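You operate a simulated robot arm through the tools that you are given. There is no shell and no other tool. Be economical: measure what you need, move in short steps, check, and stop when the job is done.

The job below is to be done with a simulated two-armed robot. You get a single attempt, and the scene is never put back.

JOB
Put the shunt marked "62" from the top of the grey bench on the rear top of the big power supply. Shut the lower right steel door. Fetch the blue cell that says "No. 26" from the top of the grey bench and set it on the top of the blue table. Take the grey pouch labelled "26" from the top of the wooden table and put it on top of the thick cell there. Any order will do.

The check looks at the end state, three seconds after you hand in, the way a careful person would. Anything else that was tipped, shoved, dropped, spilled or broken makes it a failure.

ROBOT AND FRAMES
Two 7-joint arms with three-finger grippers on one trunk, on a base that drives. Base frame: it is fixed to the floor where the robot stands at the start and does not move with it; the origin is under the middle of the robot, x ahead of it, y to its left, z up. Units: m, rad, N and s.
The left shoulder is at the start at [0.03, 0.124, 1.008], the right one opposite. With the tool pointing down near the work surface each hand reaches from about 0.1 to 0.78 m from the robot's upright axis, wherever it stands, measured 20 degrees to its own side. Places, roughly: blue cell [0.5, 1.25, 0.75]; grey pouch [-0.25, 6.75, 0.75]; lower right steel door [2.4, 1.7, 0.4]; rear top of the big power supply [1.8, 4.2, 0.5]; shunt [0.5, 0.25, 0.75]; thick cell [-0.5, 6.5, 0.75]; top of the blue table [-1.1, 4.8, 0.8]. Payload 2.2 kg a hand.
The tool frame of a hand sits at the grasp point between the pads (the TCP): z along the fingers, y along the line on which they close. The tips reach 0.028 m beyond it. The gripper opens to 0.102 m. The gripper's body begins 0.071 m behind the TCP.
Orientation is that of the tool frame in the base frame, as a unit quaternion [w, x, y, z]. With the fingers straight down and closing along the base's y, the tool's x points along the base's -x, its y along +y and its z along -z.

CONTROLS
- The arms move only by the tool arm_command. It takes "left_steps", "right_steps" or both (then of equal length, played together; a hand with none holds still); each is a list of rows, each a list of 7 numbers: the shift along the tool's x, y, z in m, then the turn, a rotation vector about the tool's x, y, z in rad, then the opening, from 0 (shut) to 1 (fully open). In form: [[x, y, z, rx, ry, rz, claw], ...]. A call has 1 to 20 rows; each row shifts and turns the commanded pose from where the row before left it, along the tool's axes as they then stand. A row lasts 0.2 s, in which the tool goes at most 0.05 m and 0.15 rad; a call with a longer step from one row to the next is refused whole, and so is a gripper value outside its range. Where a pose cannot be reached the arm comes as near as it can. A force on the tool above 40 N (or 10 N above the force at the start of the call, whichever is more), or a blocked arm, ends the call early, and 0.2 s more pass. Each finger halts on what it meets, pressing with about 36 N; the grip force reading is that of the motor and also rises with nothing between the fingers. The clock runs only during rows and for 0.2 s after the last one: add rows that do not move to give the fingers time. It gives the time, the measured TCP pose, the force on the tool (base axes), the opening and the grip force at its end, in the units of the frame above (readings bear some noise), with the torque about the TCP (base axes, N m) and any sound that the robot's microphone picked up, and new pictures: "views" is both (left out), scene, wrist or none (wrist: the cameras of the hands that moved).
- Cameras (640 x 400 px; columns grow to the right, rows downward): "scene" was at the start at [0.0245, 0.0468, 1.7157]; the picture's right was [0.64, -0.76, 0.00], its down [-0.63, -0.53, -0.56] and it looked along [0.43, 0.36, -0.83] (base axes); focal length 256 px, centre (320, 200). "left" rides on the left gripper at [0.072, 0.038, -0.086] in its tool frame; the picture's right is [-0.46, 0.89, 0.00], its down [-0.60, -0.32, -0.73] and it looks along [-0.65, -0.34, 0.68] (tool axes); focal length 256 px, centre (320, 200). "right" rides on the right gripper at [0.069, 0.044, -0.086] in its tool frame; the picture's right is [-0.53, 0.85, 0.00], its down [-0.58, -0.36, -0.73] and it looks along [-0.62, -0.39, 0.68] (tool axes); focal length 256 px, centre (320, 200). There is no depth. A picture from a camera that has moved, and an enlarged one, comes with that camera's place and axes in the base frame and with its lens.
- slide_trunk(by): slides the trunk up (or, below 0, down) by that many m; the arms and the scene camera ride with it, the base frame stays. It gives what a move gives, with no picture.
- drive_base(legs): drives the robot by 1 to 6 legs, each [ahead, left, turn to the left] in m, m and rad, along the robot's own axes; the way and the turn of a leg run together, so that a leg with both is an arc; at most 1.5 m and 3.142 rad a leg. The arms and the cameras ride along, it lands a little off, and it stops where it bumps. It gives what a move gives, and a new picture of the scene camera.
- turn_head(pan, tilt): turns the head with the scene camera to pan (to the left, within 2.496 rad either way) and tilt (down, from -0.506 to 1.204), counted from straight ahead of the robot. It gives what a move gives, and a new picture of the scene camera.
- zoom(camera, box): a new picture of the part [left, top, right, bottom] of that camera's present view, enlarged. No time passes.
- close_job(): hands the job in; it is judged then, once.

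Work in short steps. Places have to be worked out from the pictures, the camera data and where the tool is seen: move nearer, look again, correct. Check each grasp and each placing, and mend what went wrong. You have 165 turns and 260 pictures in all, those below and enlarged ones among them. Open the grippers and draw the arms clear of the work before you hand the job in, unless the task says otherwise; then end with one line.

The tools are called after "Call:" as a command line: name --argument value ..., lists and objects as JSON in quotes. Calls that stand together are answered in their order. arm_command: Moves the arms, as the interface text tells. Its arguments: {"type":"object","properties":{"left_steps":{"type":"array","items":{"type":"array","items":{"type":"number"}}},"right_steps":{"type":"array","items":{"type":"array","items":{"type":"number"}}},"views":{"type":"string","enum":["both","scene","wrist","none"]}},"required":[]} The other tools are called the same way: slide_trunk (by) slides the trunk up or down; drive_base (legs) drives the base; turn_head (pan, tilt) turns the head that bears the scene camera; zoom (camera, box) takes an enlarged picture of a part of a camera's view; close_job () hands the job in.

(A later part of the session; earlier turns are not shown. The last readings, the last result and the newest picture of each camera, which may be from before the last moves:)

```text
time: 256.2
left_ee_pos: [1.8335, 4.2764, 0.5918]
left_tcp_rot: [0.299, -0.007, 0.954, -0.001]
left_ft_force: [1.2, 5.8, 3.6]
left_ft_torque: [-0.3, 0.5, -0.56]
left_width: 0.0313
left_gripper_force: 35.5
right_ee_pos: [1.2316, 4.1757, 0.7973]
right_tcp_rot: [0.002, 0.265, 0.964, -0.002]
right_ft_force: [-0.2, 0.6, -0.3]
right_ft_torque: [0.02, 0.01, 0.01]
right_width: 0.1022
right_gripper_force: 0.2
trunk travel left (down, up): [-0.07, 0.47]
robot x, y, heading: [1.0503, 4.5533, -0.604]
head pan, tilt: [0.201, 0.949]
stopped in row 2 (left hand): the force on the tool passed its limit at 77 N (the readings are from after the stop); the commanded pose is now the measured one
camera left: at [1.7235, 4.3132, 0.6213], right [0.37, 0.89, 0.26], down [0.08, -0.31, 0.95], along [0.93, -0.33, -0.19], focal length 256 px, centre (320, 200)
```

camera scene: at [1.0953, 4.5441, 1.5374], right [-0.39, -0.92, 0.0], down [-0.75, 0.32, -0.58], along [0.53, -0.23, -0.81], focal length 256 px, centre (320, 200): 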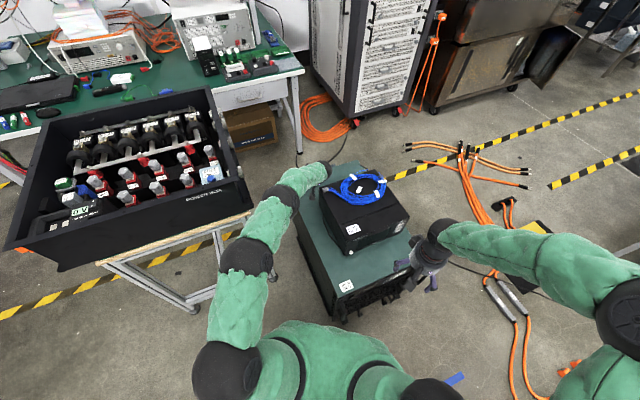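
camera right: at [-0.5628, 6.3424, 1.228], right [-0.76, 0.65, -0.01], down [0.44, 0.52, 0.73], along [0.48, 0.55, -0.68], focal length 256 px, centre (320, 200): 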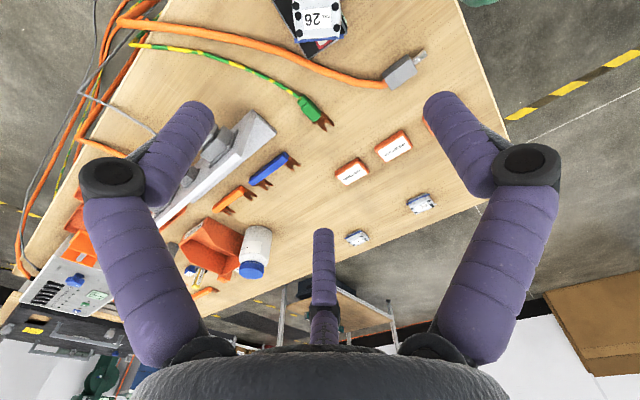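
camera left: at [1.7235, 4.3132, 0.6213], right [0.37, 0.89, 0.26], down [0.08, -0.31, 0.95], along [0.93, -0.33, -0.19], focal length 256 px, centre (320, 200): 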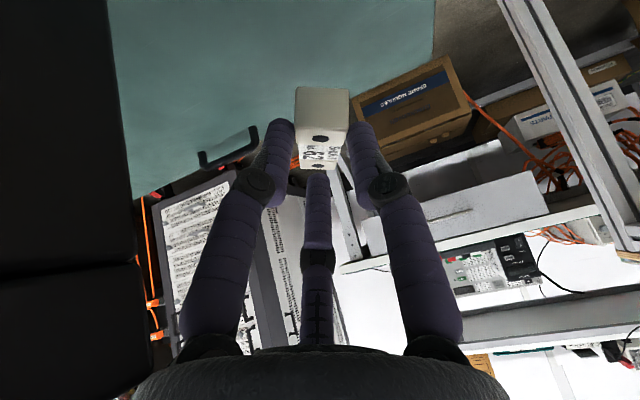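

It stopped early: the palm likely touched the small unit beside it (its top is ≈0.68). Raising at once and inspecting.

Call:
arm_command --left_steps '[[-0.0113, 0.01, -0.0165, 0, 0, 0, 0], [-0.0226, 0.015, -0.033, 0, 0, 0, 0], [0, 0, 0, 0, 0, 0, 0]]'

Call:
zoom --camera "scene" --box '[270, 140, 430, 300]'

```text
time: 257.0
left_ee_pos: [1.8318, 4.3022, 0.6516]
left_tcp_rot: [0.297, -0.006, 0.955, -0.001]
left_ft_force: [-0.1, -0.7, -1.4]
left_ft_torque: [0.02, 0.05, -0.01]
left_width: 0.0311
left_gripper_force: 36.5
right_ee_pos: [1.2315, 4.1767, 0.7985]
right_tcp_rot: [0.003, 0.266, 0.964, -0.002]
right_ft_force: [-0.2, 1.0, -0.5]
right_ft_torque: [-0.01, 0.0, 0.02]
right_width: 0.1019
right_gripper_force: 0.1
trunk travel left (down, up): [-0.07, 0.47]
robot x, y, heading: [1.0519, 4.5524, -0.603]
head pan, tilt: [0.201, 0.949]
camera scene: at [1.0943, 4.5449, 1.5374], right [-0.39, -0.92, 0.0], down [-0.75, 0.32, -0.58], along [0.53, -0.23, -0.81], focal length 256 px, centre (320, 200)
camera left: at [1.7223, 4.3387, 0.6799], right [0.37, 0.89, 0.26], down [0.09, -0.31, 0.95], along [0.92, -0.33, -0.19], focal length 256 px, centre (320, 200)
```

scene: 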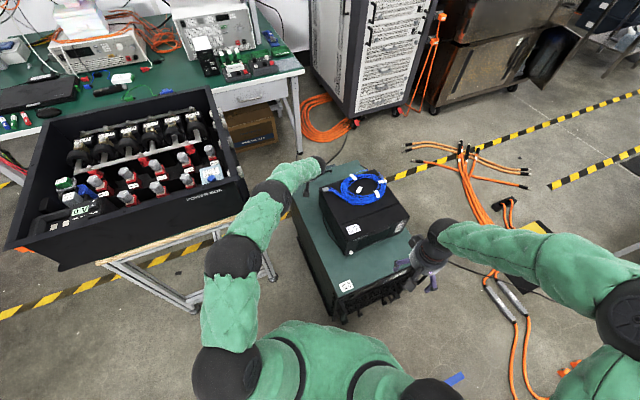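
left: 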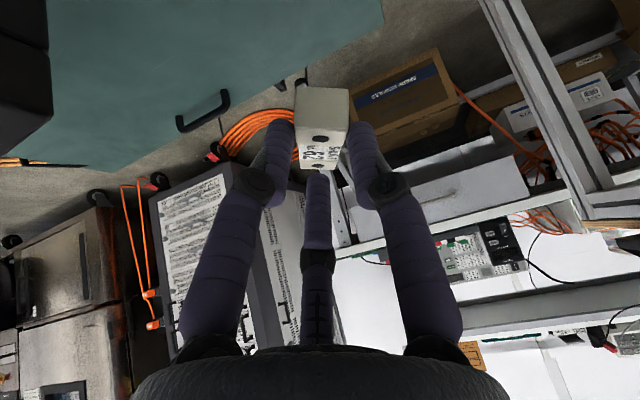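

```text
2.50 times, centred on (350, 220) of scene
camera zoom: at [1.0943, 4.5449, 1.5374], right [-0.39, -0.92, 0.0], down [-0.75, 0.32, -0.58], along [0.53, -0.23, -0.81], focal length 641 px, centre (245, 150)
```

zoom: 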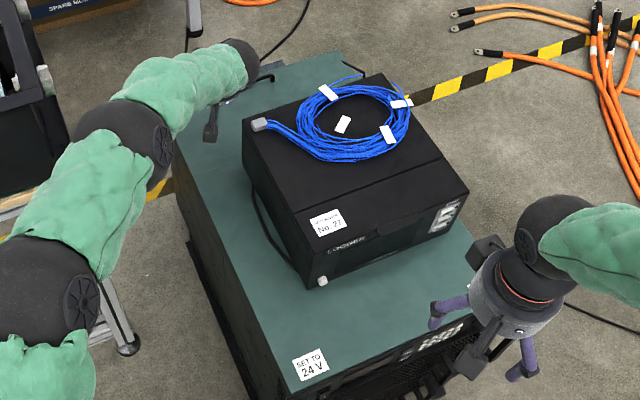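

The unit appears unmoved. I'll yaw the hand ~20° so the palm stays north of that unit, shift slightly rearward, and try again.

Call:
arm_command --left_steps '[[0, 0, 0, 0.066, 0, 0.0963, 0], [0, 0, 0, 0.066, 0, 0.0963, 0], [0, 0, 0, 0.066, 0, 0.0963, 0], [0, 0, 0, 0.033, 0, 0.048, 0], [-0.0217, 0.0095, 0.0148, 0, 0, 0, 0], [0, 0, 0, 0, 0, 0, 0]]'

Call:
zoom --camera "scene" --box '[270, 120, 430, 280]'

```text
time: 258.4
left_ee_pos: [1.8589, 4.3009, 0.6514]
left_tcp_rot: [0.293, 0.187, 0.936, -0.06]
left_ft_force: [-0.4, 0.1, -2.1]
left_ft_torque: [0.03, 0.06, -0.01]
left_width: 0.0313
left_gripper_force: 35.7
right_ee_pos: [1.2314, 4.1759, 0.7971]
right_tcp_rot: [0.002, 0.266, 0.964, -0.002]
right_ft_force: [0.4, -0.1, 0.0]
right_ft_torque: [0.0, 0.04, 0.03]
right_width: 0.1022
right_gripper_force: 0.0
trunk travel left (down, up): [-0.07, 0.47]
robot x, y, heading: [1.0497, 4.5579, -0.607]
head pan, tilt: [0.201, 0.949]
camera scene: at [1.0942, 4.545, 1.5375], right [-0.39, -0.92, 0.0], down [-0.75, 0.32, -0.58], along [0.53, -0.23, -0.81], focal length 256 px, centre (320, 200)
camera left: at [1.7744, 4.3767, 0.6801], right [0.69, 0.67, 0.26], down [-0.05, -0.32, 0.95], along [0.72, -0.67, -0.19], focal length 256 px, centre (320, 200)
```

scene: 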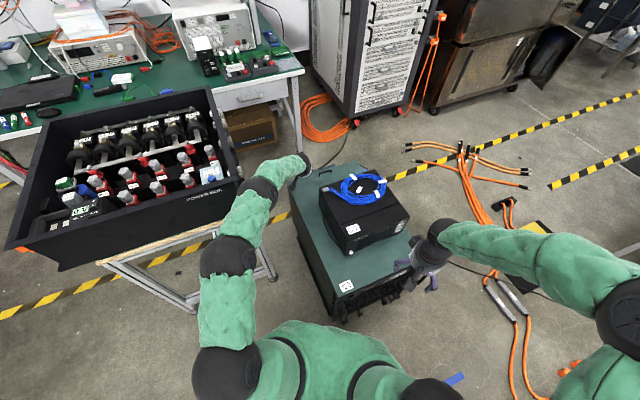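
left: 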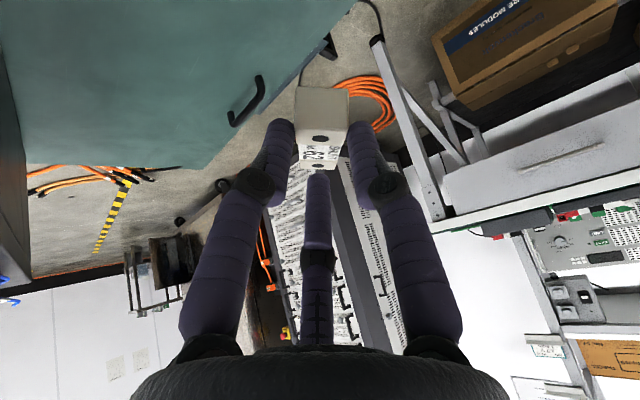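

```text
2.50 times, centred on (350, 200) of scene
camera zoom: at [1.0942, 4.545, 1.5375], right [-0.39, -0.92, 0.0], down [-0.75, 0.32, -0.58], along [0.53, -0.23, -0.81], focal length 641 px, centre (245, 200)
```

zoom: 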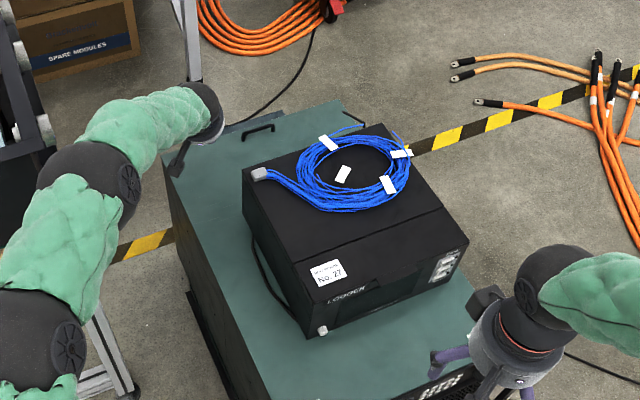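

Descending again in small vertical steps with the palm now clear of the unit.

Call:
arm_command --left_steps '[[0.0085, 0, 0.0124, 0, 0, 0, 0], [0.0085, 0, 0.0124, 0, 0, 0, 0], [0.0085, 0, 0.0124, 0, 0, 0, 0], [0.0057, 0, 0.0083, 0, 0, 0, 0], [0, 0, 0, 0, 0, 0, 0]]' --views "wrist"

```text
time: 259.6
left_ee_pos: [1.8585, 4.3, 0.5962]
left_tcp_rot: [0.293, 0.187, 0.936, -0.06]
left_ft_force: [0.2, -0.7, -2.3]
left_ft_torque: [-0.02, 0.06, -0.01]
left_width: 0.0308
left_gripper_force: 36.2
right_ee_pos: [1.2316, 4.1756, 0.7983]
right_tcp_rot: [0.003, 0.266, 0.964, -0.002]
right_ft_force: [-0.5, 0.5, 0.1]
right_ft_torque: [-0.02, -0.03, -0.01]
right_width: 0.102
right_gripper_force: 0.1
trunk travel left (down, up): [-0.07, 0.47]
robot x, y, heading: [1.0502, 4.5585, -0.608]
head pan, tilt: [0.201, 0.949]
camera left: at [1.7736, 4.3761, 0.6243], right [0.69, 0.67, 0.26], down [-0.05, -0.32, 0.95], along [0.72, -0.67, -0.19], focal length 256 px, centre (320, 200)
```

left: 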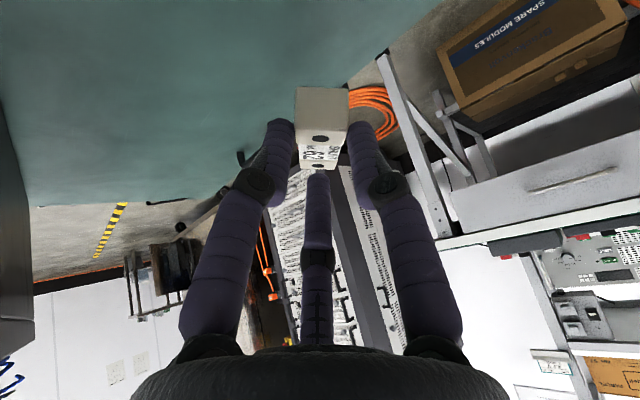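

Clear now. Continuing down gently to contact.

Call:
arm_command --left_steps '[[0.0085, 0, 0.0124, 0, 0, 0, 0], [0.0085, 0, 0.0124, 0, 0, 0, 0], [0.0028, 0, 0.0041, 0, 0, 0, 0], [0.0028, 0, 0.0041, 0, 0, 0, 0], [0, 0, 0, 0, 0, 0, 0]]' --views "wrist"

```text
time: 260.8
left_ee_pos: [1.8593, 4.2989, 0.555]
left_tcp_rot: [0.293, 0.187, 0.936, -0.06]
left_ft_force: [-0.4, 0.2, -1.5]
left_ft_torque: [0.06, 0.06, 0.02]
left_width: 0.0312
left_gripper_force: 35.6
right_ee_pos: [1.231, 4.1756, 0.7978]
right_tcp_rot: [0.002, 0.265, 0.964, -0.003]
right_ft_force: [0.2, 0.3, 1.0]
right_ft_torque: [0.02, 0.01, 0.04]
right_width: 0.102
right_gripper_force: 0.0
trunk travel left (down, up): [-0.07, 0.47]
robot x, y, heading: [1.0504, 4.5564, -0.611]
head pan, tilt: [0.201, 0.949]
camera left: at [1.7738, 4.376, 0.5845], right [0.69, 0.67, 0.26], down [-0.05, -0.32, 0.95], along [0.72, -0.67, -0.19], focal length 256 px, centre (320, 200)
```

left: 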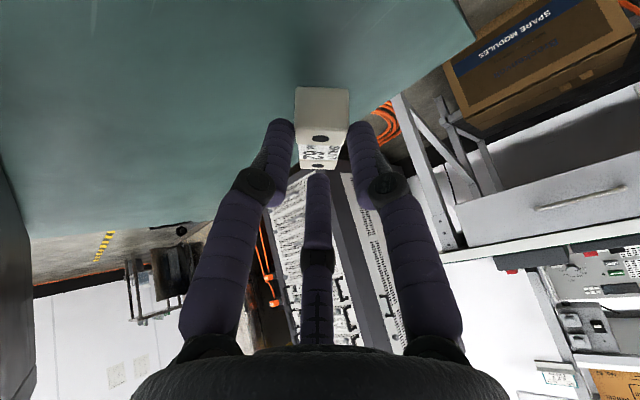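

Surface is close under the shunt; a few more millimetres.

Call:
arm_command --left_steps '[[0.0023, 0, 0.0033, 0, 0, 0, 0], [0.0023, 0, 0.0033, 0, 0, 0, 0], [0, 0, 0, 0, 0, 0, 0]]' --views "none"

Call:
arm_command --left_steps '[[0.0023, 0, 0.0033, 0, 0, 0, 0], [0.0023, 0, 0.0033, 0, 0, 0, 0], [0, 0, 0, 0, 0, 0, 0]]' --views "wrist"

```text
time: 261.6
left_ee_pos: [1.8582, 4.2992, 0.5472]
left_tcp_rot: [0.293, 0.187, 0.936, -0.06]
left_ft_force: [-0.3, 0.9, -1.4]
left_ft_torque: [0.01, 0.06, 0.02]
left_width: 0.031
left_gripper_force: 36.3
right_ee_pos: [1.232, 4.176, 0.7978]
right_tcp_rot: [0.002, 0.266, 0.964, -0.002]
right_ft_force: [0.4, -0.3, -0.3]
right_ft_torque: [0.01, -0.02, -0.03]
right_width: 0.1019
right_gripper_force: 0.1
trunk travel left (down, up): [-0.07, 0.47]
robot x, y, heading: [1.0499, 4.5585, -0.611]
head pan, tilt: [0.201, 0.949]
```

```text
time: 262.4
left_ee_pos: [1.8581, 4.2992, 0.5401]
left_tcp_rot: [0.293, 0.186, 0.936, -0.059]
left_ft_force: [-1.0, 0.1, -2.1]
left_ft_torque: [0.0, 0.1, 0.01]
left_width: 0.0312
left_gripper_force: 35.7
right_ee_pos: [1.2314, 4.1771, 0.7969]
right_tcp_rot: [0.002, 0.266, 0.964, -0.003]
right_ft_force: [0.3, -0.1, -0.2]
right_ft_torque: [-0.03, -0.01, 0.03]
right_width: 0.102
right_gripper_force: 0.1
trunk travel left (down, up): [-0.07, 0.47]
robot x, y, heading: [1.0535, 4.5538, -0.606]
head pan, tilt: [0.201, 0.949]
camera left: at [1.7735, 4.3762, 0.5686], right [0.69, 0.67, 0.26], down [-0.05, -0.32, 0.95], along [0.72, -0.67, -0.19], focal length 256 px, centre (320, 200)
```

left: 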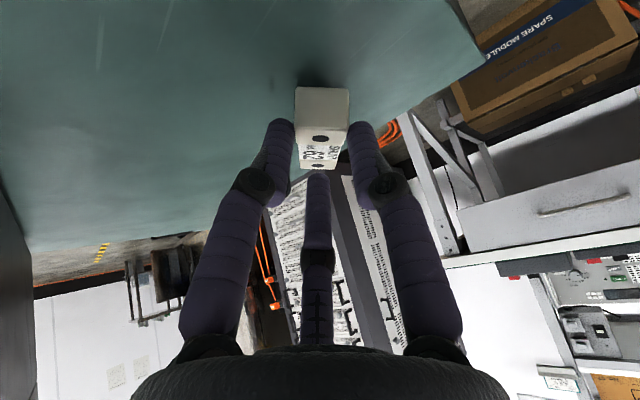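

Shadow is closing in; continuing in 3 mm steps.

Call:
arm_command --left_steps '[[0.0023, 0, 0.0033, 0, 0, 0, 0], [0.0023, 0, 0.0033, 0, 0, 0, 0], [0, 0, 0, 0, 0, 0, 0]]' --views "none"

Call:
arm_command --left_steps '[[0.0017, 0, 0.0025, 0, 0, 0, 0], [0, 0, 0, 0, 0, 0, 0]]' --views "none"

Call:
arm_command --left_steps '[[0.0017, 0, 0.0025, 0, 0, 0, 0], [0, 0, 0, 0, 0, 0, 0]]' --views "wrist"

```text
time: 263.2
left_ee_pos: [1.8607, 4.2984, 0.5368]
left_tcp_rot: [0.297, 0.187, 0.934, -0.062]
left_ft_force: [0.6, -1.9, 15.0]
left_ft_torque: [-0.82, -0.7, -0.12]
left_width: 0.0311
left_gripper_force: 36.2
right_ee_pos: [1.23, 4.1773, 0.7978]
right_tcp_rot: [0.003, 0.266, 0.964, -0.002]
right_ft_force: [0.4, 0.4, -0.5]
right_ft_torque: [-0.02, -0.03, 0.0]
right_width: 0.102
right_gripper_force: 0.0
trunk travel left (down, up): [-0.07, 0.47]
robot x, y, heading: [1.0533, 4.5583, -0.608]
head pan, tilt: [0.201, 0.949]
```

```text
time: 263.8
left_ee_pos: [1.8594, 4.2982, 0.534]
left_tcp_rot: [0.296, 0.187, 0.935, -0.061]
left_ft_force: [1.4, 0.4, 22.5]
left_ft_torque: [-0.35, -0.45, 0.02]
left_width: 0.031
left_gripper_force: 36.0
right_ee_pos: [1.2295, 4.1775, 0.799]
right_tcp_rot: [0.003, 0.266, 0.964, -0.003]
right_ft_force: [-0.7, 0.5, -0.1]
right_ft_torque: [0.01, 0.0, -0.01]
right_width: 0.1021
right_gripper_force: 0.0
trunk travel left (down, up): [-0.07, 0.47]
robot x, y, heading: [1.0525, 4.5567, -0.605]
head pan, tilt: [0.201, 0.949]
```

```text
time: 264.4
left_ee_pos: [1.8597, 4.2995, 0.5322]
left_tcp_rot: [0.297, 0.185, 0.935, -0.06]
left_ft_force: [1.0, 2.3, 29.8]
left_ft_torque: [0.03, -0.01, 0.04]
left_width: 0.0313
left_gripper_force: 35.8
right_ee_pos: [1.2295, 4.1782, 0.7981]
right_tcp_rot: [0.003, 0.266, 0.964, -0.003]
right_ft_force: [-0.1, -0.1, -0.3]
right_ft_torque: [0.0, -0.03, 0.01]
right_width: 0.1021
right_gripper_force: 0.1
trunk travel left (down, up): [-0.07, 0.47]
robot x, y, heading: [1.0484, 4.5534, -0.613]
head pan, tilt: [0.201, 0.949]
camera left: at [1.7744, 4.3768, 0.5596], right [0.69, 0.67, 0.27], down [-0.06, -0.32, 0.95], along [0.72, -0.67, -0.18], focal length 256 px, centre (320, 200)
```

left: 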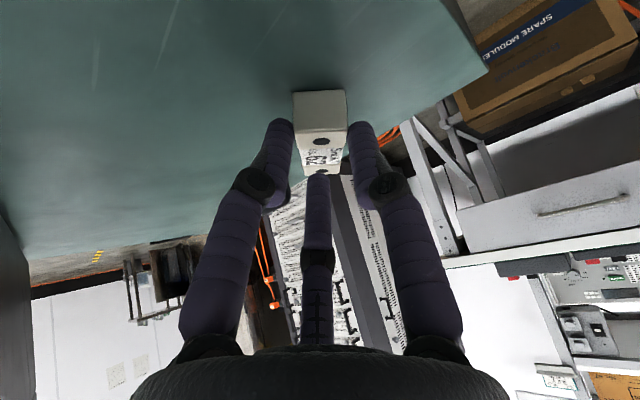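

Shunt is resting on the surface. Opening and backing off along the tool axis.

Call:
arm_command --left_steps '[[-0.001, 0, -0.0015, 0, 0, 0, 0.35], [0, 0, 0, 0, 0, 0, 0.5], [0, 0, 0, 0, 0, 0, 0.6], [0, 0, 0, 0, 0, 0, 0.6], [0, 0, -0.02, 0, 0, 0, 0.6], [0, 0, -0.03, 0, 0, 0, 0.6], [-0.015, 0, -0.035, 0, 0, 0, 0.6], [-0.02, 0, -0.035, 0, 0, 0, 0.6], [-0.02, 0, -0.035, 0, 0, 0, 0.8]]'

Call:
zoom --camera "left" --box '[200, 0, 440, 200]'

```text
time: 266.4
left_ee_pos: [1.8171, 4.3153, 0.688]
left_tcp_rot: [0.292, 0.187, 0.936, -0.06]
left_ft_force: [-0.3, 0.0, 0.0]
left_ft_torque: [0.03, -0.02, -0.02]
left_width: 0.0817
left_gripper_force: 0.1
right_ee_pos: [1.2313, 4.1766, 0.7983]
right_tcp_rot: [0.002, 0.266, 0.964, -0.003]
right_ft_force: [-0.6, 0.2, 0.3]
right_ft_torque: [0.02, 0.02, -0.02]
right_width: 0.1021
right_gripper_force: 0.1
trunk travel left (down, up): [-0.07, 0.47]
robot x, y, heading: [1.0489, 4.5561, -0.605]
head pan, tilt: [0.201, 0.949]
camera scene: at [1.0934, 4.5453, 1.5375], right [-0.39, -0.92, 0.0], down [-0.75, 0.32, -0.58], along [0.54, -0.23, -0.81], focal length 256 px, centre (320, 200)
camera left: at [1.731, 4.3929, 0.7162], right [0.69, 0.67, 0.26], down [-0.05, -0.32, 0.95], along [0.72, -0.67, -0.19], focal length 256 px, centre (320, 200)
```

scene: 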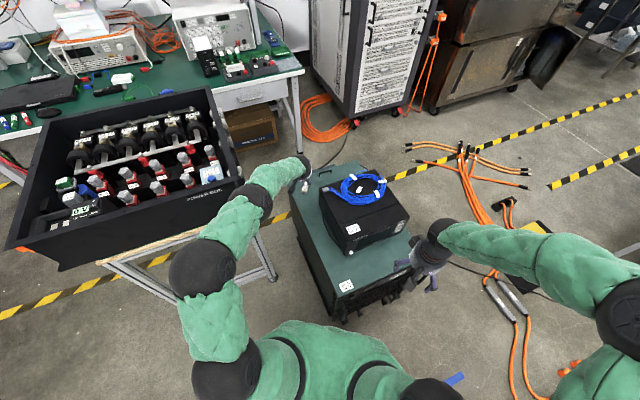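
left: 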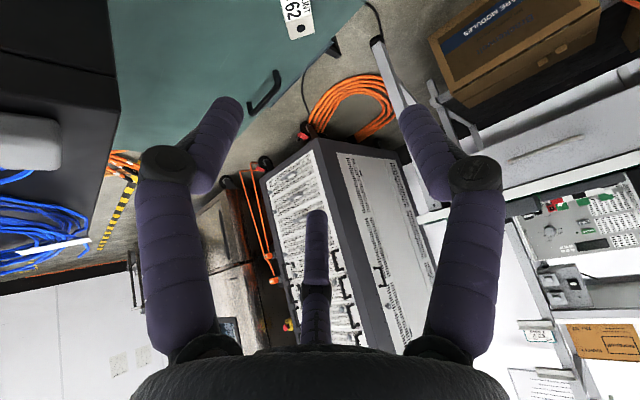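

```text
2.00 times, centred on (320, 100) of left
camera zoom: at [1.731, 4.3929, 0.7162], right [0.69, 0.67, 0.26], down [-0.05, -0.32, 0.95], along [0.72, -0.67, -0.19], focal length 512 px, centre (320, 400)
```

zoom: 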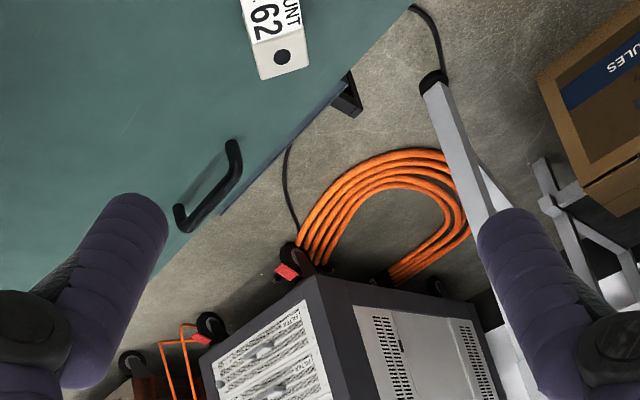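

Shunt 62 lies flat on the rear top. Raising the trunk to clear, then retracting the left arm.

Call:
slide_trunk --by 0.3

Call:
arm_command --left_steps '[[0, 0, -0.02, 0, 0.12, 0, 0.8], [0, 0, -0.02, 0, 0.12, 0, 0.8], [0, 0, -0.02, 0, 0.12, 0, 0.8], [0, 0, 0, 0, 0.12, 0, 0.8], [0, 0, 0, 0, 0.12, 0, 0.8], [0.045, 0, 0, 0, 0, 0.1, 1], [0.045, 0, 0, 0, 0, 0.1, 1], [0.045, 0, 0, 0, 0, 0, 1], [0.045, 0, 0, 0, 0, 0, 1], [0.045, 0, 0, 0, 0, 0, 1], [0.045, 0, 0, 0, 0, 0, 1], [0.045, 0, 0, 0, 0, 0, 1]]'

Call:
zoom --camera "scene" --box '[250, 100, 450, 260]'

```text
time: 269.4
left_ee_pos: [1.8166, 4.3154, 0.9872]
left_tcp_rot: [0.292, 0.187, 0.936, -0.06]
left_ft_force: [0.4, -0.4, 0.2]
left_ft_torque: [0.0, 0.02, 0.0]
left_width: 0.0818
left_gripper_force: 0.0
right_ee_pos: [1.2316, 4.1763, 1.0976]
right_tcp_rot: [0.002, 0.265, 0.964, -0.003]
right_ft_force: [0.6, -1.0, 0.6]
right_ft_torque: [-0.05, -0.02, 0.0]
right_width: 0.1021
right_gripper_force: 0.1
trunk travel left (down, up): [-0.37, 0.17]
robot x, y, heading: [1.0515, 4.5551, -0.607]
head pan, tilt: [0.201, 0.949]
```

```text
time: 272.0
left_ee_pos: [1.5233, 4.4903, 1.0395]
left_tcp_rot: [0.004, 0.293, 0.956, -0.003]
left_ft_force: [-0.1, -0.3, -0.2]
left_ft_torque: [0.0, -0.03, 0.02]
left_width: 0.1019
left_gripper_force: 0.1
right_ee_pos: [1.2294, 4.1764, 1.099]
right_tcp_rot: [0.002, 0.266, 0.964, -0.002]
right_ft_force: [0.0, 0.0, 1.4]
right_ft_torque: [0.0, 0.0, 0.01]
right_width: 0.102
right_gripper_force: 0.0
trunk travel left (down, up): [-0.37, 0.17]
robot x, y, heading: [1.0521, 4.5562, -0.602]
head pan, tilt: [0.201, 0.949]
camera scene: at [1.0922, 4.5462, 1.8375], right [-0.39, -0.92, 0.0], down [-0.75, 0.32, -0.58], along [0.54, -0.23, -0.81], focal length 256 px, centre (320, 200)
camera left: at [1.4846, 4.5628, 1.1234], right [0.88, 0.47, 0.0], down [0.32, -0.6, 0.74], along [0.35, -0.65, -0.68], focal length 256 px, centre (320, 200)
```

scene: 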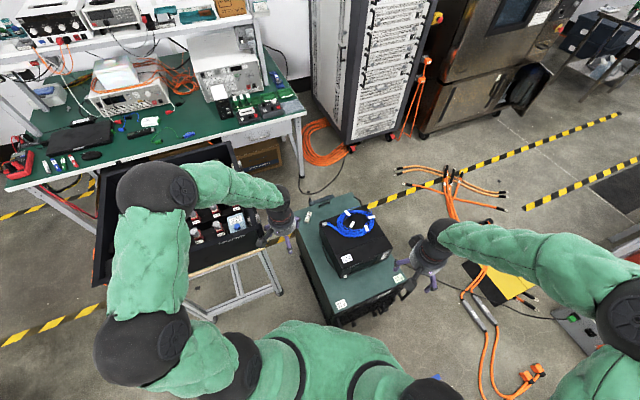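
left: 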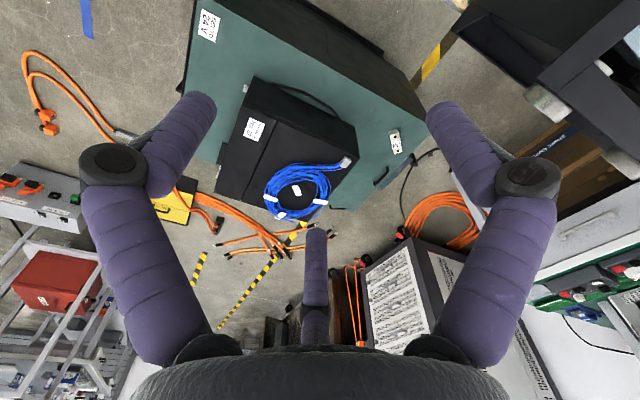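

```text
2.50 times, centred on (350, 180) of scene
camera zoom: at [1.0922, 4.5462, 1.8375], right [-0.39, -0.92, 0.0], down [-0.75, 0.32, -0.58], along [0.54, -0.23, -0.81], focal length 641 px, centre (245, 250)
```

zoom: 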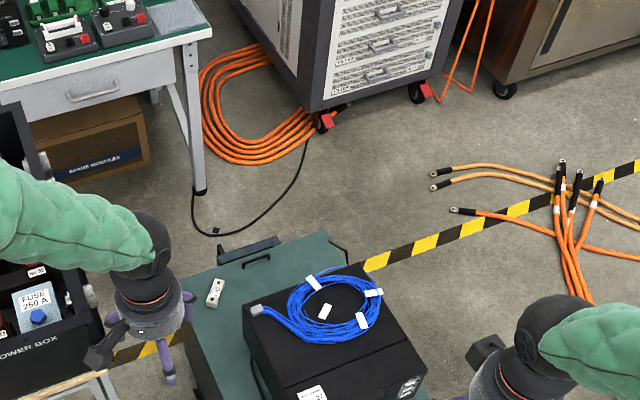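

Shunt confirmed on the rear top. Now the door: backing away and looking south along the aisle.

Call:
drive_base --legs '[[-0.35, -0.1, 0]]'

Call:
turn_head --pan -0.5 --tilt 0.6

```text
time: 274.4
left_ee_pos: [1.1749, 4.6097, 1.0384]
left_tcp_rot: [0.003, 0.294, 0.956, -0.002]
left_ft_force: [0.3, 0.0, 0.9]
left_ft_torque: [0.0, 0.0, -0.04]
left_width: 0.102
left_gripper_force: 0.1
right_ee_pos: [0.8805, 4.2966, 1.0979]
right_tcp_rot: [0.003, 0.266, 0.964, -0.002]
right_ft_force: [0.9, -0.7, 0.3]
right_ft_torque: [0.01, -0.05, 0.01]
right_width: 0.102
right_gripper_force: 0.0
trunk travel left (down, up): [-0.37, 0.17]
robot x, y, heading: [0.6998, 4.6776, -0.6]
head pan, tilt: [0.201, 0.949]
camera scene: at [0.7433, 4.6655, 1.8375], right [-0.4, -0.92, 0.0], down [-0.75, 0.32, -0.58], along [0.54, -0.23, -0.81], focal length 256 px, centre (320, 200)
```

scene: 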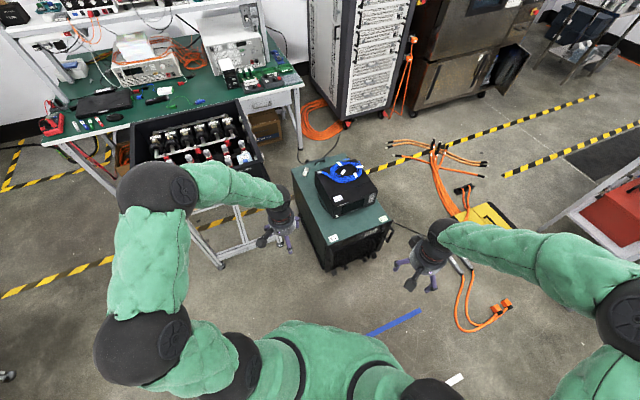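

```text
time: 275.4
left_ee_pos: [1.1746, 4.6099, 1.0384]
left_tcp_rot: [0.003, 0.294, 0.956, -0.002]
left_ft_force: [0.7, 0.0, -0.5]
left_ft_torque: [-0.04, 0.03, -0.03]
left_width: 0.1021
left_gripper_force: 0.0
right_ee_pos: [0.8806, 4.2952, 1.098]
right_tcp_rot: [0.002, 0.266, 0.964, -0.003]
right_ft_force: [-0.1, -1.1, 0.6]
right_ft_torque: [0.0, -0.01, -0.01]
right_width: 0.1022
right_gripper_force: 0.0
trunk travel left (down, up): [-0.37, 0.17]
robot x, y, heading: [0.7053, 4.6758, -0.605]
head pan, tilt: [-0.499, 0.6]
camera scene: at [0.7169, 4.615, 1.8658], right [-0.89, -0.45, 0.0], down [-0.25, 0.51, -0.82], along [0.37, -0.74, -0.57], focal length 256 px, centre (320, 200)
```

scene: 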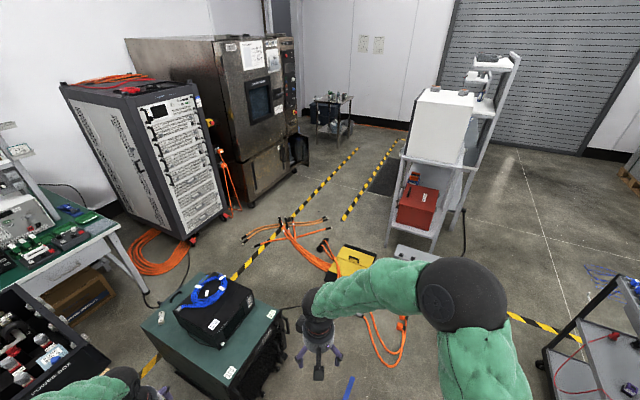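

Floor cables block the aisle from the north, so I'll return around the cart to the bench's front and take the right-hand gap. Driving back first.

Call:
slide_trunk --by 0.1

Call:
drive_base --legs '[[0, 0, -0.966], [0, -0.45, 0], [1.2, 0, 0], [0.45, 0, 0], [0.2, -0.7, 0], [1.3, 0, 0]]'

Call:
turn_head --pan 0.0 --tilt 0.8

```text
time: 276.8
left_ee_pos: [1.1747, 4.6083, 1.1377]
left_tcp_rot: [0.004, 0.294, 0.956, -0.002]
left_ft_force: [0.4, 1.1, -0.3]
left_ft_torque: [0.0, 0.0, 0.01]
left_width: 0.1022
left_gripper_force: 0.1
right_ee_pos: [0.8813, 4.2963, 1.1964]
right_tcp_rot: [0.002, 0.266, 0.964, -0.002]
right_ft_force: [0.1, 0.7, 0.5]
right_ft_torque: [-0.01, 0.01, 0.02]
right_width: 0.1019
right_gripper_force: 0.1
trunk travel left (down, up): [-0.47, 0.07]
robot x, y, heading: [0.7055, 4.6766, -0.602]
head pan, tilt: [-0.499, 0.6]
```

```text
time: 288.7
left_ee_pos: [0.4828, 2.8765, 1.1354]
left_tcp_rot: [-0.001, 0.702, 0.712, -0.001]
left_ft_force: [0.2, -1.4, -0.6]
left_ft_torque: [0.12, 0.01, 0.01]
left_width: 0.1019
left_gripper_force: 0.0
right_ee_pos: [0.0575, 2.9371, 1.1956]
right_tcp_rot: [-0.001, 0.682, 0.732, -0.001]
right_ft_force: [1.6, -1.9, -0.5]
right_ft_torque: [0.18, 0.01, 0.01]
right_width: 0.1021
right_gripper_force: 0.0
trunk travel left (down, up): [-0.47, 0.07]
robot x, y, heading: [0.2686, 3.3076, -1.571]
head pan, tilt: [-0.499, 0.6]
stopped in leg 4: the robot was blocked; the commanded pose is now the measured one
camera scene: at [0.2249, 3.2496, 1.9654], right [-0.88, 0.48, 0.0], down [0.27, 0.5, -0.82], along [-0.39, -0.72, -0.57], focal length 256 px, centre (320, 200)
```

scene: 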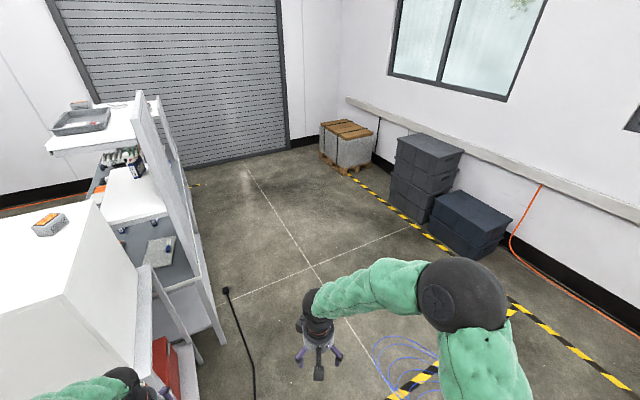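

```text
time: 289.7
left_ee_pos: [0.4832, 2.8847, 1.138]
left_tcp_rot: [0.002, 0.703, 0.711, -0.004]
left_ft_force: [0.0, 0.2, 0.1]
left_ft_torque: [0.0, -0.02, 0.0]
left_width: 0.102
left_gripper_force: 0.1
right_ee_pos: [0.0574, 2.946, 1.1975]
right_tcp_rot: [0.002, 0.682, 0.732, -0.003]
right_ft_force: [0.4, -0.1, 0.2]
right_ft_torque: [-0.02, -0.01, 0.02]
right_width: 0.102
right_gripper_force: 0.1
trunk travel left (down, up): [-0.47, 0.07]
robot x, y, heading: [0.2662, 3.3089, -1.566]
head pan, tilt: [0.0, 0.799]
camera scene: at [0.2671, 3.2604, 1.9491], right [-1.0, 0.0, 0.0], down [0.0, 0.72, -0.7], along [0.0, -0.7, -0.72], focal length 256 px, centre (320, 200)
```

scene: 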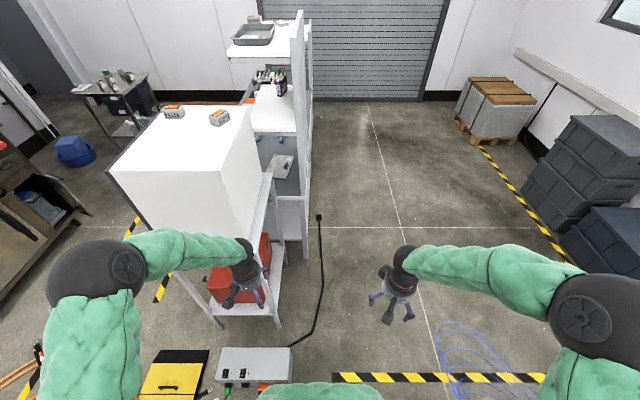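

Blocked unexpectedly; looking down in front of the base to see why.

Call:
turn_head --pan 0.3 --tilt 1.2

Call:
turn_head --pan -0.9 --tilt 1.2

```text
time: 290.5
left_ee_pos: [0.4836, 2.8852, 1.1392]
left_tcp_rot: [0.003, 0.703, 0.712, -0.003]
left_ft_force: [0.5, -0.3, 0.7]
left_ft_torque: [0.03, -0.01, -0.02]
left_width: 0.1021
left_gripper_force: 0.0
right_ee_pos: [0.0575, 2.9457, 1.1989]
right_tcp_rot: [0.002, 0.681, 0.732, -0.004]
right_ft_force: [0.1, -0.1, -0.5]
right_ft_torque: [-0.04, -0.02, -0.01]
right_width: 0.1019
right_gripper_force: 0.0
trunk travel left (down, up): [-0.47, 0.07]
robot x, y, heading: [0.2647, 3.3058, -1.569]
head pan, tilt: [0.3, 1.201]
camera scene: at [0.2836, 3.2868, 1.9213], right [-0.95, -0.3, 0.0], down [-0.28, 0.89, -0.36], along [0.11, -0.35, -0.93], focal length 256 px, centre (320, 200)
```

scene: 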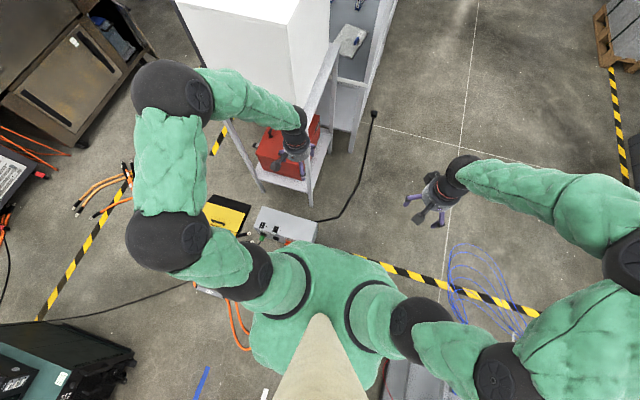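

```text
time: 291.9
left_ee_pos: [0.4817, 2.8834, 1.1385]
left_tcp_rot: [0.002, 0.702, 0.712, -0.003]
left_ft_force: [0.1, 0.2, 0.2]
left_ft_torque: [0.01, -0.03, 0.0]
left_width: 0.1018
left_gripper_force: 0.1
right_ee_pos: [0.0574, 2.9455, 1.1983]
right_tcp_rot: [0.0, 0.682, 0.732, -0.004]
right_ft_force: [0.7, 0.5, 0.1]
right_ft_torque: [0.01, 0.01, -0.01]
right_width: 0.1019
right_gripper_force: 0.0
trunk travel left (down, up): [-0.47, 0.07]
robot x, y, heading: [0.2625, 3.3082, -1.565]
head pan, tilt: [-0.901, 1.201]
camera scene: at [0.2233, 3.3048, 1.9213], right [-0.62, 0.78, 0.0], down [0.73, 0.58, -0.36], along [-0.28, -0.23, -0.93], focal length 256 px, centre (320, 200)
```

scene: 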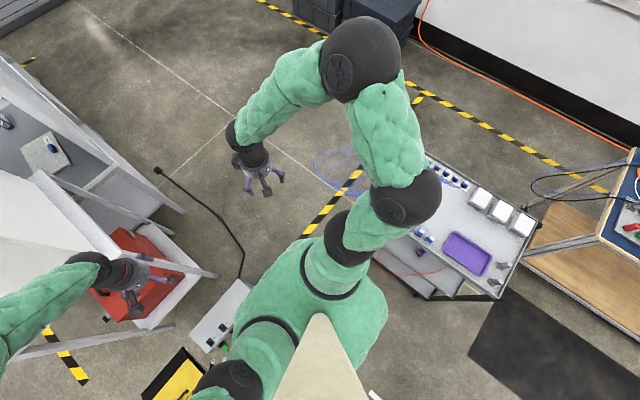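

The charger box corner (~0.46, 3.0) is near the base's front-left. Backing a little, shifting 10 cm away from it, and continuing.

Call:
drive_base --legs '[[-0.04, 0, 0], [0, -0.1, 0], [0.35, 0, 0]]'

```text
time: 295.5
left_ee_pos: [0.3799, 2.5657, 1.1381]
left_tcp_rot: [0.001, 0.704, 0.71, -0.004]
left_ft_force: [-0.1, 0.7, -0.6]
left_ft_torque: [0.02, 0.02, -0.03]
left_width: 0.102
left_gripper_force: 0.0
right_ee_pos: [-0.0461, 2.6316, 1.1985]
right_tcp_rot: [0.001, 0.684, 0.73, -0.003]
right_ft_force: [-0.4, -0.2, 0.6]
right_ft_torque: [0.0, -0.01, -0.01]
right_width: 0.1019
right_gripper_force: 0.0
trunk travel left (down, up): [-0.47, 0.07]
robot x, y, heading: [0.1696, 2.9945, -1.576]
head pan, tilt: [-0.901, 1.201]
camera scene: at [0.1226, 2.9895, 1.9213], right [-0.62, 0.79, 0.0], down [0.73, 0.58, -0.36], along [-0.28, -0.22, -0.93], focal length 256 px, centre (320, 200)
```

scene: 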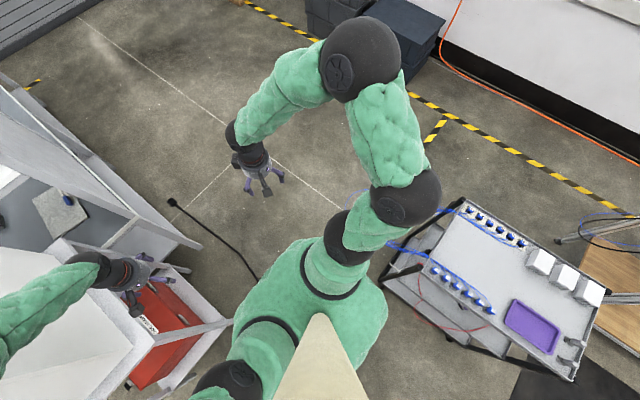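

Passing. The left elbow would sweep near the tall cabinet, so I'll turn to face −x first and then travel sideways down along the bench front.

Call:
drive_base --legs '[[-0.2, 0, 0], [0, 0, -1.566], [0, 0.35, 0], [0.5, 0.45, 0], [0.05, 1.45, 0]]'

Call:
turn_head --pan 1.3 --tilt 0.6

```text
time: 300.0
left_ee_pos: [-0.1897, 2.8796, 1.1386]
left_tcp_rot: [0.0, 0.991, 0.135, -0.003]
left_ft_force: [0.8, 0.3, 0.5]
left_ft_torque: [-0.05, -0.02, 0.05]
left_width: 0.1021
left_gripper_force: 0.1
right_ee_pos: [-0.2367, 3.3068, 1.1977]
right_tcp_rot: [-0.001, 0.987, 0.163, -0.005]
right_ft_force: [-0.6, -1.0, 0.1]
right_ft_torque: [-0.02, -0.02, 0.01]
right_width: 0.102
right_gripper_force: 0.0
trunk travel left (down, up): [-0.47, 0.07]
robot x, y, heading: [0.1699, 3.1967, -2.879]
head pan, tilt: [-0.901, 1.201]
stopped in leg 2: the robot was blocked; the commanded pose is now the measured one
camera scene: at [0.1512, 3.2383, 1.9212], right [0.6, 0.8, 0.0], down [0.75, -0.56, -0.36], along [-0.29, 0.22, -0.93], focal length 256 px, centre (320, 200)
```

scene: 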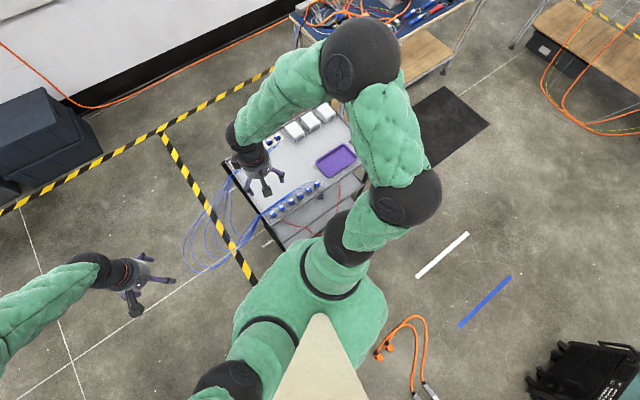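

```text
time: 302.1
left_ee_pos: [-0.1886, 2.879, 1.1386]
left_tcp_rot: [0.0, 0.991, 0.134, -0.003]
left_ft_force: [-1.0, -0.2, -0.2]
left_ft_torque: [-0.02, 0.01, 0.01]
left_width: 0.1018
left_gripper_force: 0.0
right_ee_pos: [-0.238, 3.3047, 1.199]
right_tcp_rot: [-0.001, 0.987, 0.163, -0.005]
right_ft_force: [-0.3, -0.2, 0.1]
right_ft_torque: [0.0, -0.02, 0.0]
right_width: 0.1017
right_gripper_force: 0.0
trunk travel left (down, up): [-0.47, 0.07]
robot x, y, heading: [0.1652, 3.1914, -2.878]
head pan, tilt: [1.3, 0.6]
camera scene: at [0.1952, 3.1149, 1.9659], right [-1.0, 0.01, 0.0], down [0.01, 0.56, -0.82], along [-0.01, -0.82, -0.57], focal length 256 px, centre (320, 200)
```

scene: 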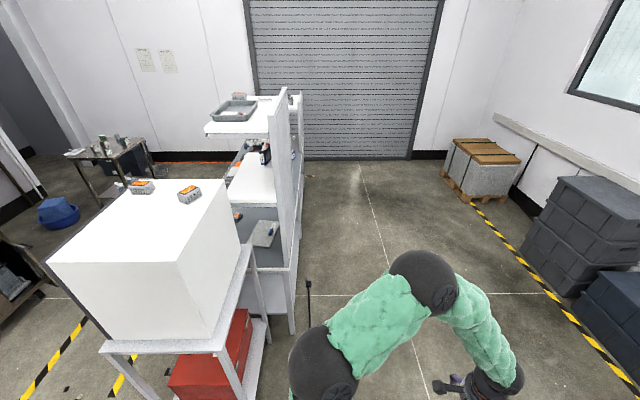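

The base is longer than wide, so turning here is limited. I'll extend both arms forward to make the robot narrow, then turn back and drive forward through the gap.

Call:
arm_command --left_steps '[[-0.04, -0.012, 0, 0, 0, 0, 1], [-0.04, -0.012, 0, 0, 0, 0, 1], [-0.04, -0.012, 0, 0, 0, 0, 1], [-0.04, -0.012, 0, 0, 0, 0, 1], [-0.04, -0.012, 0, 0, 0, 0, 1], [-0.04, -0.012, 0, 0, 0, 0, 1], [-0.03, -0.01, 0, 0, 0, 0, 1], [0, 0, 0, 0, 0, 0, 1]]' --right_steps '[[-0.045, 0.012, 0, 0, 0, 0, 1], [-0.045, 0.012, 0, 0, 0, 0, 1], [-0.045, 0.012, 0, 0, 0, 0, 1], [-0.045, 0.012, 0, 0, 0, 0, 1], [-0.045, 0.012, 0, 0, 0, 0, 1], [-0.045, 0.012, 0, 0, 0, 0, 1], [-0.04, 0.01, 0, 0, 0, 0, 1], [0, 0, 0, 0, 0, 0, 1]]' --views "none"

Call:
drive_base --legs '[[0, 0, 1.0]]'

Call:
turn_head --pan 0.0 --tilt 1.1

```text
time: 303.9
left_ee_pos: [-0.4685, 2.8864, 1.1402]
left_tcp_rot: [-0.001, 0.991, 0.134, -0.004]
left_ft_force: [0.5, 0.2, 0.3]
left_ft_torque: [-0.02, 0.05, 0.01]
left_width: 0.1018
left_gripper_force: 0.1
right_ee_pos: [-0.5027, 3.1279, 1.2001]
right_tcp_rot: [0.0, 0.987, 0.163, -0.004]
right_ft_force: [0.3, -0.4, 0.4]
right_ft_torque: [-0.03, 0.0, 0.02]
right_width: 0.1022
right_gripper_force: 0.1
trunk travel left (down, up): [-0.47, 0.07]
robot x, y, heading: [0.1678, 3.1961, -2.882]
head pan, tilt: [1.3, 0.6]
```

```text
time: 306.9
left_ee_pos: [0.0968, 2.4894, 1.1373]
left_tcp_rot: [0.002, 0.8, 0.601, -0.004]
left_ft_force: [0.0, -0.1, -0.9]
left_ft_torque: [-0.02, 0.01, -0.01]
left_width: 0.1018
left_gripper_force: 0.0
right_ee_pos: [-0.1276, 2.5869, 1.1982]
right_tcp_rot: [0.001, 0.782, 0.623, -0.002]
right_ft_force: [0.0, 0.4, -0.4]
right_ft_torque: [-0.01, 0.0, -0.02]
right_width: 0.1018
right_gripper_force: 0.1
trunk travel left (down, up): [-0.47, 0.07]
robot x, y, heading: [0.1683, 3.1954, -1.863]
head pan, tilt: [1.3, 0.6]
camera scene: at [0.2511, 3.1766, 1.9659], right [-0.53, -0.85, 0.0], down [-0.48, 0.3, -0.82], along [0.7, -0.44, -0.57], focal length 256 px, centre (320, 200)
```

scene: 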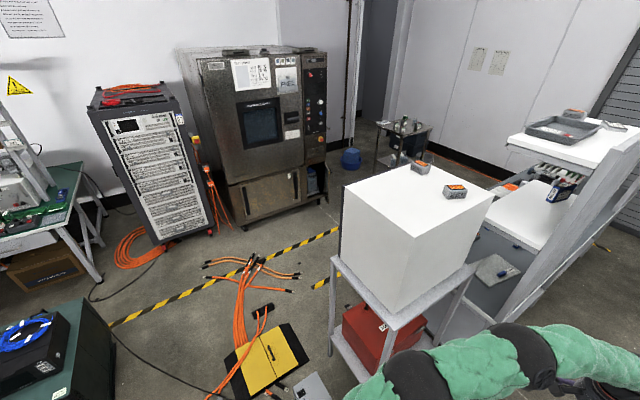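

```text
time: 308.4
left_ee_pos: [0.0961, 2.4897, 1.1383]
left_tcp_rot: [0.001, 0.8, 0.601, -0.004]
left_ft_force: [0.0, 0.2, -0.5]
left_ft_torque: [0.01, -0.01, -0.01]
left_width: 0.102
left_gripper_force: 0.1
right_ee_pos: [-0.1281, 2.5883, 1.1983]
right_tcp_rot: [0.001, 0.782, 0.623, -0.004]
right_ft_force: [0.4, -0.5, 0.3]
right_ft_torque: [-0.05, -0.02, 0.03]
right_width: 0.1023
right_gripper_force: 0.0
trunk travel left (down, up): [-0.47, 0.07]
robot x, y, heading: [0.1684, 3.1971, -1.86]
head pan, tilt: [0.0, 1.1]
camera scene: at [0.158, 3.1634, 1.9273], right [-0.96, 0.29, 0.0], down [0.26, 0.85, -0.45], along [-0.13, -0.43, -0.89], focal length 256 px, centre (320, 200)
```

scene: 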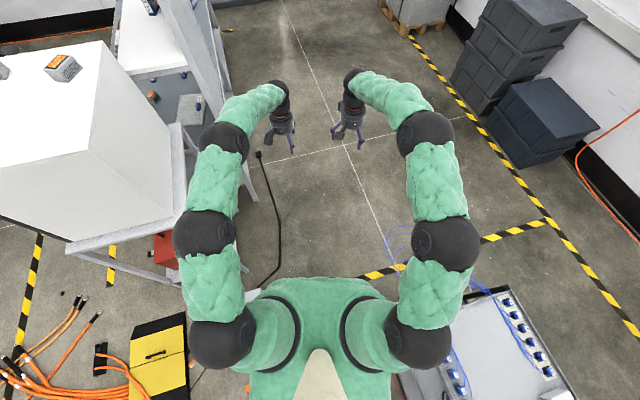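

Arms are now narrow. Driving forward through the gap and down along the bench front.

Call:
drive_base --legs '[[0.65, 0, 0], [0.05, -0.3, 0], [0, 0, 0.29], [1.35, 0, 0], [1.2, -0.15, 0]]'

```text
time: 326.6
left_ee_pos: [-0.3059, -0.6054, 1.1396]
left_tcp_rot: [0.002, 0.7, 0.714, -0.003]
left_ft_force: [-0.1, -0.3, -0.7]
left_ft_torque: [0.02, 0.0, -0.02]
left_width: 0.1019
left_gripper_force: 0.0
right_ee_pos: [-0.5481, -0.5804, 1.1983]
right_tcp_rot: [0.001, 0.678, 0.735, -0.003]
right_ft_force: [-0.5, -0.3, 0.2]
right_ft_torque: [0.0, 0.02, 0.02]
right_width: 0.1021
right_gripper_force: 0.1
trunk travel left (down, up): [-0.47, 0.07]
robot x, y, heading: [-0.4501, 0.0835, -1.56]
head pan, tilt: [0.0, 1.1]
camera scene: at [-0.4498, 0.055, 1.9272], right [-1.0, -0.01, 0.0], down [-0.01, 0.89, -0.45], along [0.0, -0.45, -0.89], focal length 256 px, centre (320, 200)
```

scene: 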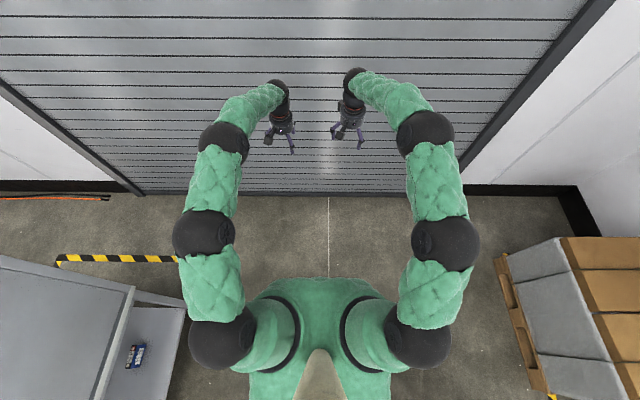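

Turning to +x clear of the bench and entering the right-hand gap (0.9 m wide) with the arms forward.

Call:
drive_base --legs '[[0, -0.18, 0], [0, 0, 1.56], [0, -0.63, 0], [0.7, 0, 0]]'

Call:
turn_head --pan 0.0 --tilt 0.9

```text
time: 338.4
left_ee_pos: [0.7503, -0.4386, 1.1382]
left_tcp_rot: [0.004, 0.003, 1.0, -0.001]
left_ft_force: [0.2, 0.1, 0.2]
left_ft_torque: [0.02, 0.02, -0.01]
left_width: 0.1019
left_gripper_force: 0.0
right_ee_pos: [0.7165, -0.6818, 1.199]
right_tcp_rot: [0.002, -0.026, 1.0, -0.002]
right_ft_force: [0.6, 0.9, -0.6]
right_ft_torque: [0.0, -0.01, 0.03]
right_width: 0.1021
right_gripper_force: 0.0
trunk travel left (down, up): [-0.47, 0.07]
robot x, y, heading: [0.0497, -0.5643, -0.011]
head pan, tilt: [0.0, 1.1]
camera scene: at [0.0852, -0.5632, 1.9272], right [-0.02, -1.0, 0.0], down [-0.89, 0.01, -0.45], along [0.45, -0.01, -0.89], focal length 256 px, centre (320, 200)
```

scene: 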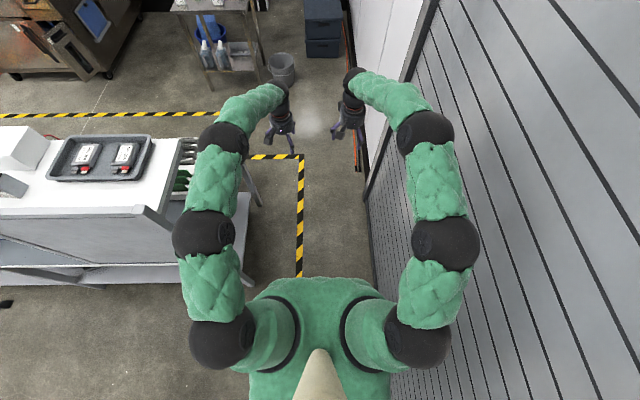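

```text
time: 339.2
left_ee_pos: [0.7499, -0.4382, 1.1388]
left_tcp_rot: [0.004, 0.003, 1.0, -0.001]
left_ft_force: [0.2, 0.1, 0.1]
left_ft_torque: [0.03, 0.02, 0.03]
left_width: 0.1021
left_gripper_force: 0.0
right_ee_pos: [0.7163, -0.6815, 1.1992]
right_tcp_rot: [0.003, -0.026, 1.0, -0.001]
right_ft_force: [-0.7, -0.5, 0.5]
right_ft_torque: [0.0, 0.01, -0.01]
right_width: 0.1019
right_gripper_force: 0.1
trunk travel left (down, up): [-0.47, 0.07]
robot x, y, heading: [0.0495, -0.5614, -0.017]
head pan, tilt: [0.0, 0.901]
camera scene: at [0.0974, -0.5634, 1.941], right [-0.02, -1.0, 0.0], down [-0.78, 0.01, -0.62], along [0.62, -0.01, -0.78], focal length 256 px, centre (320, 200)
```

scene: 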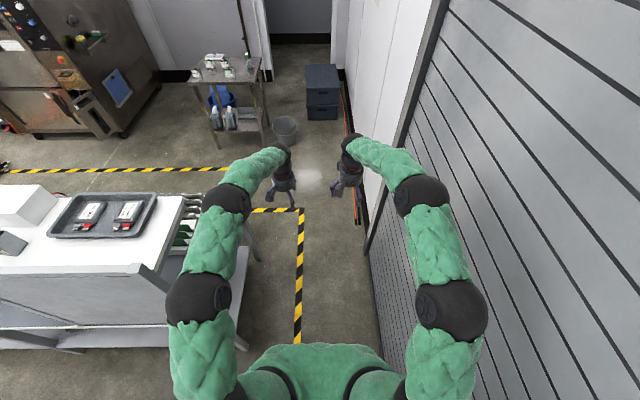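

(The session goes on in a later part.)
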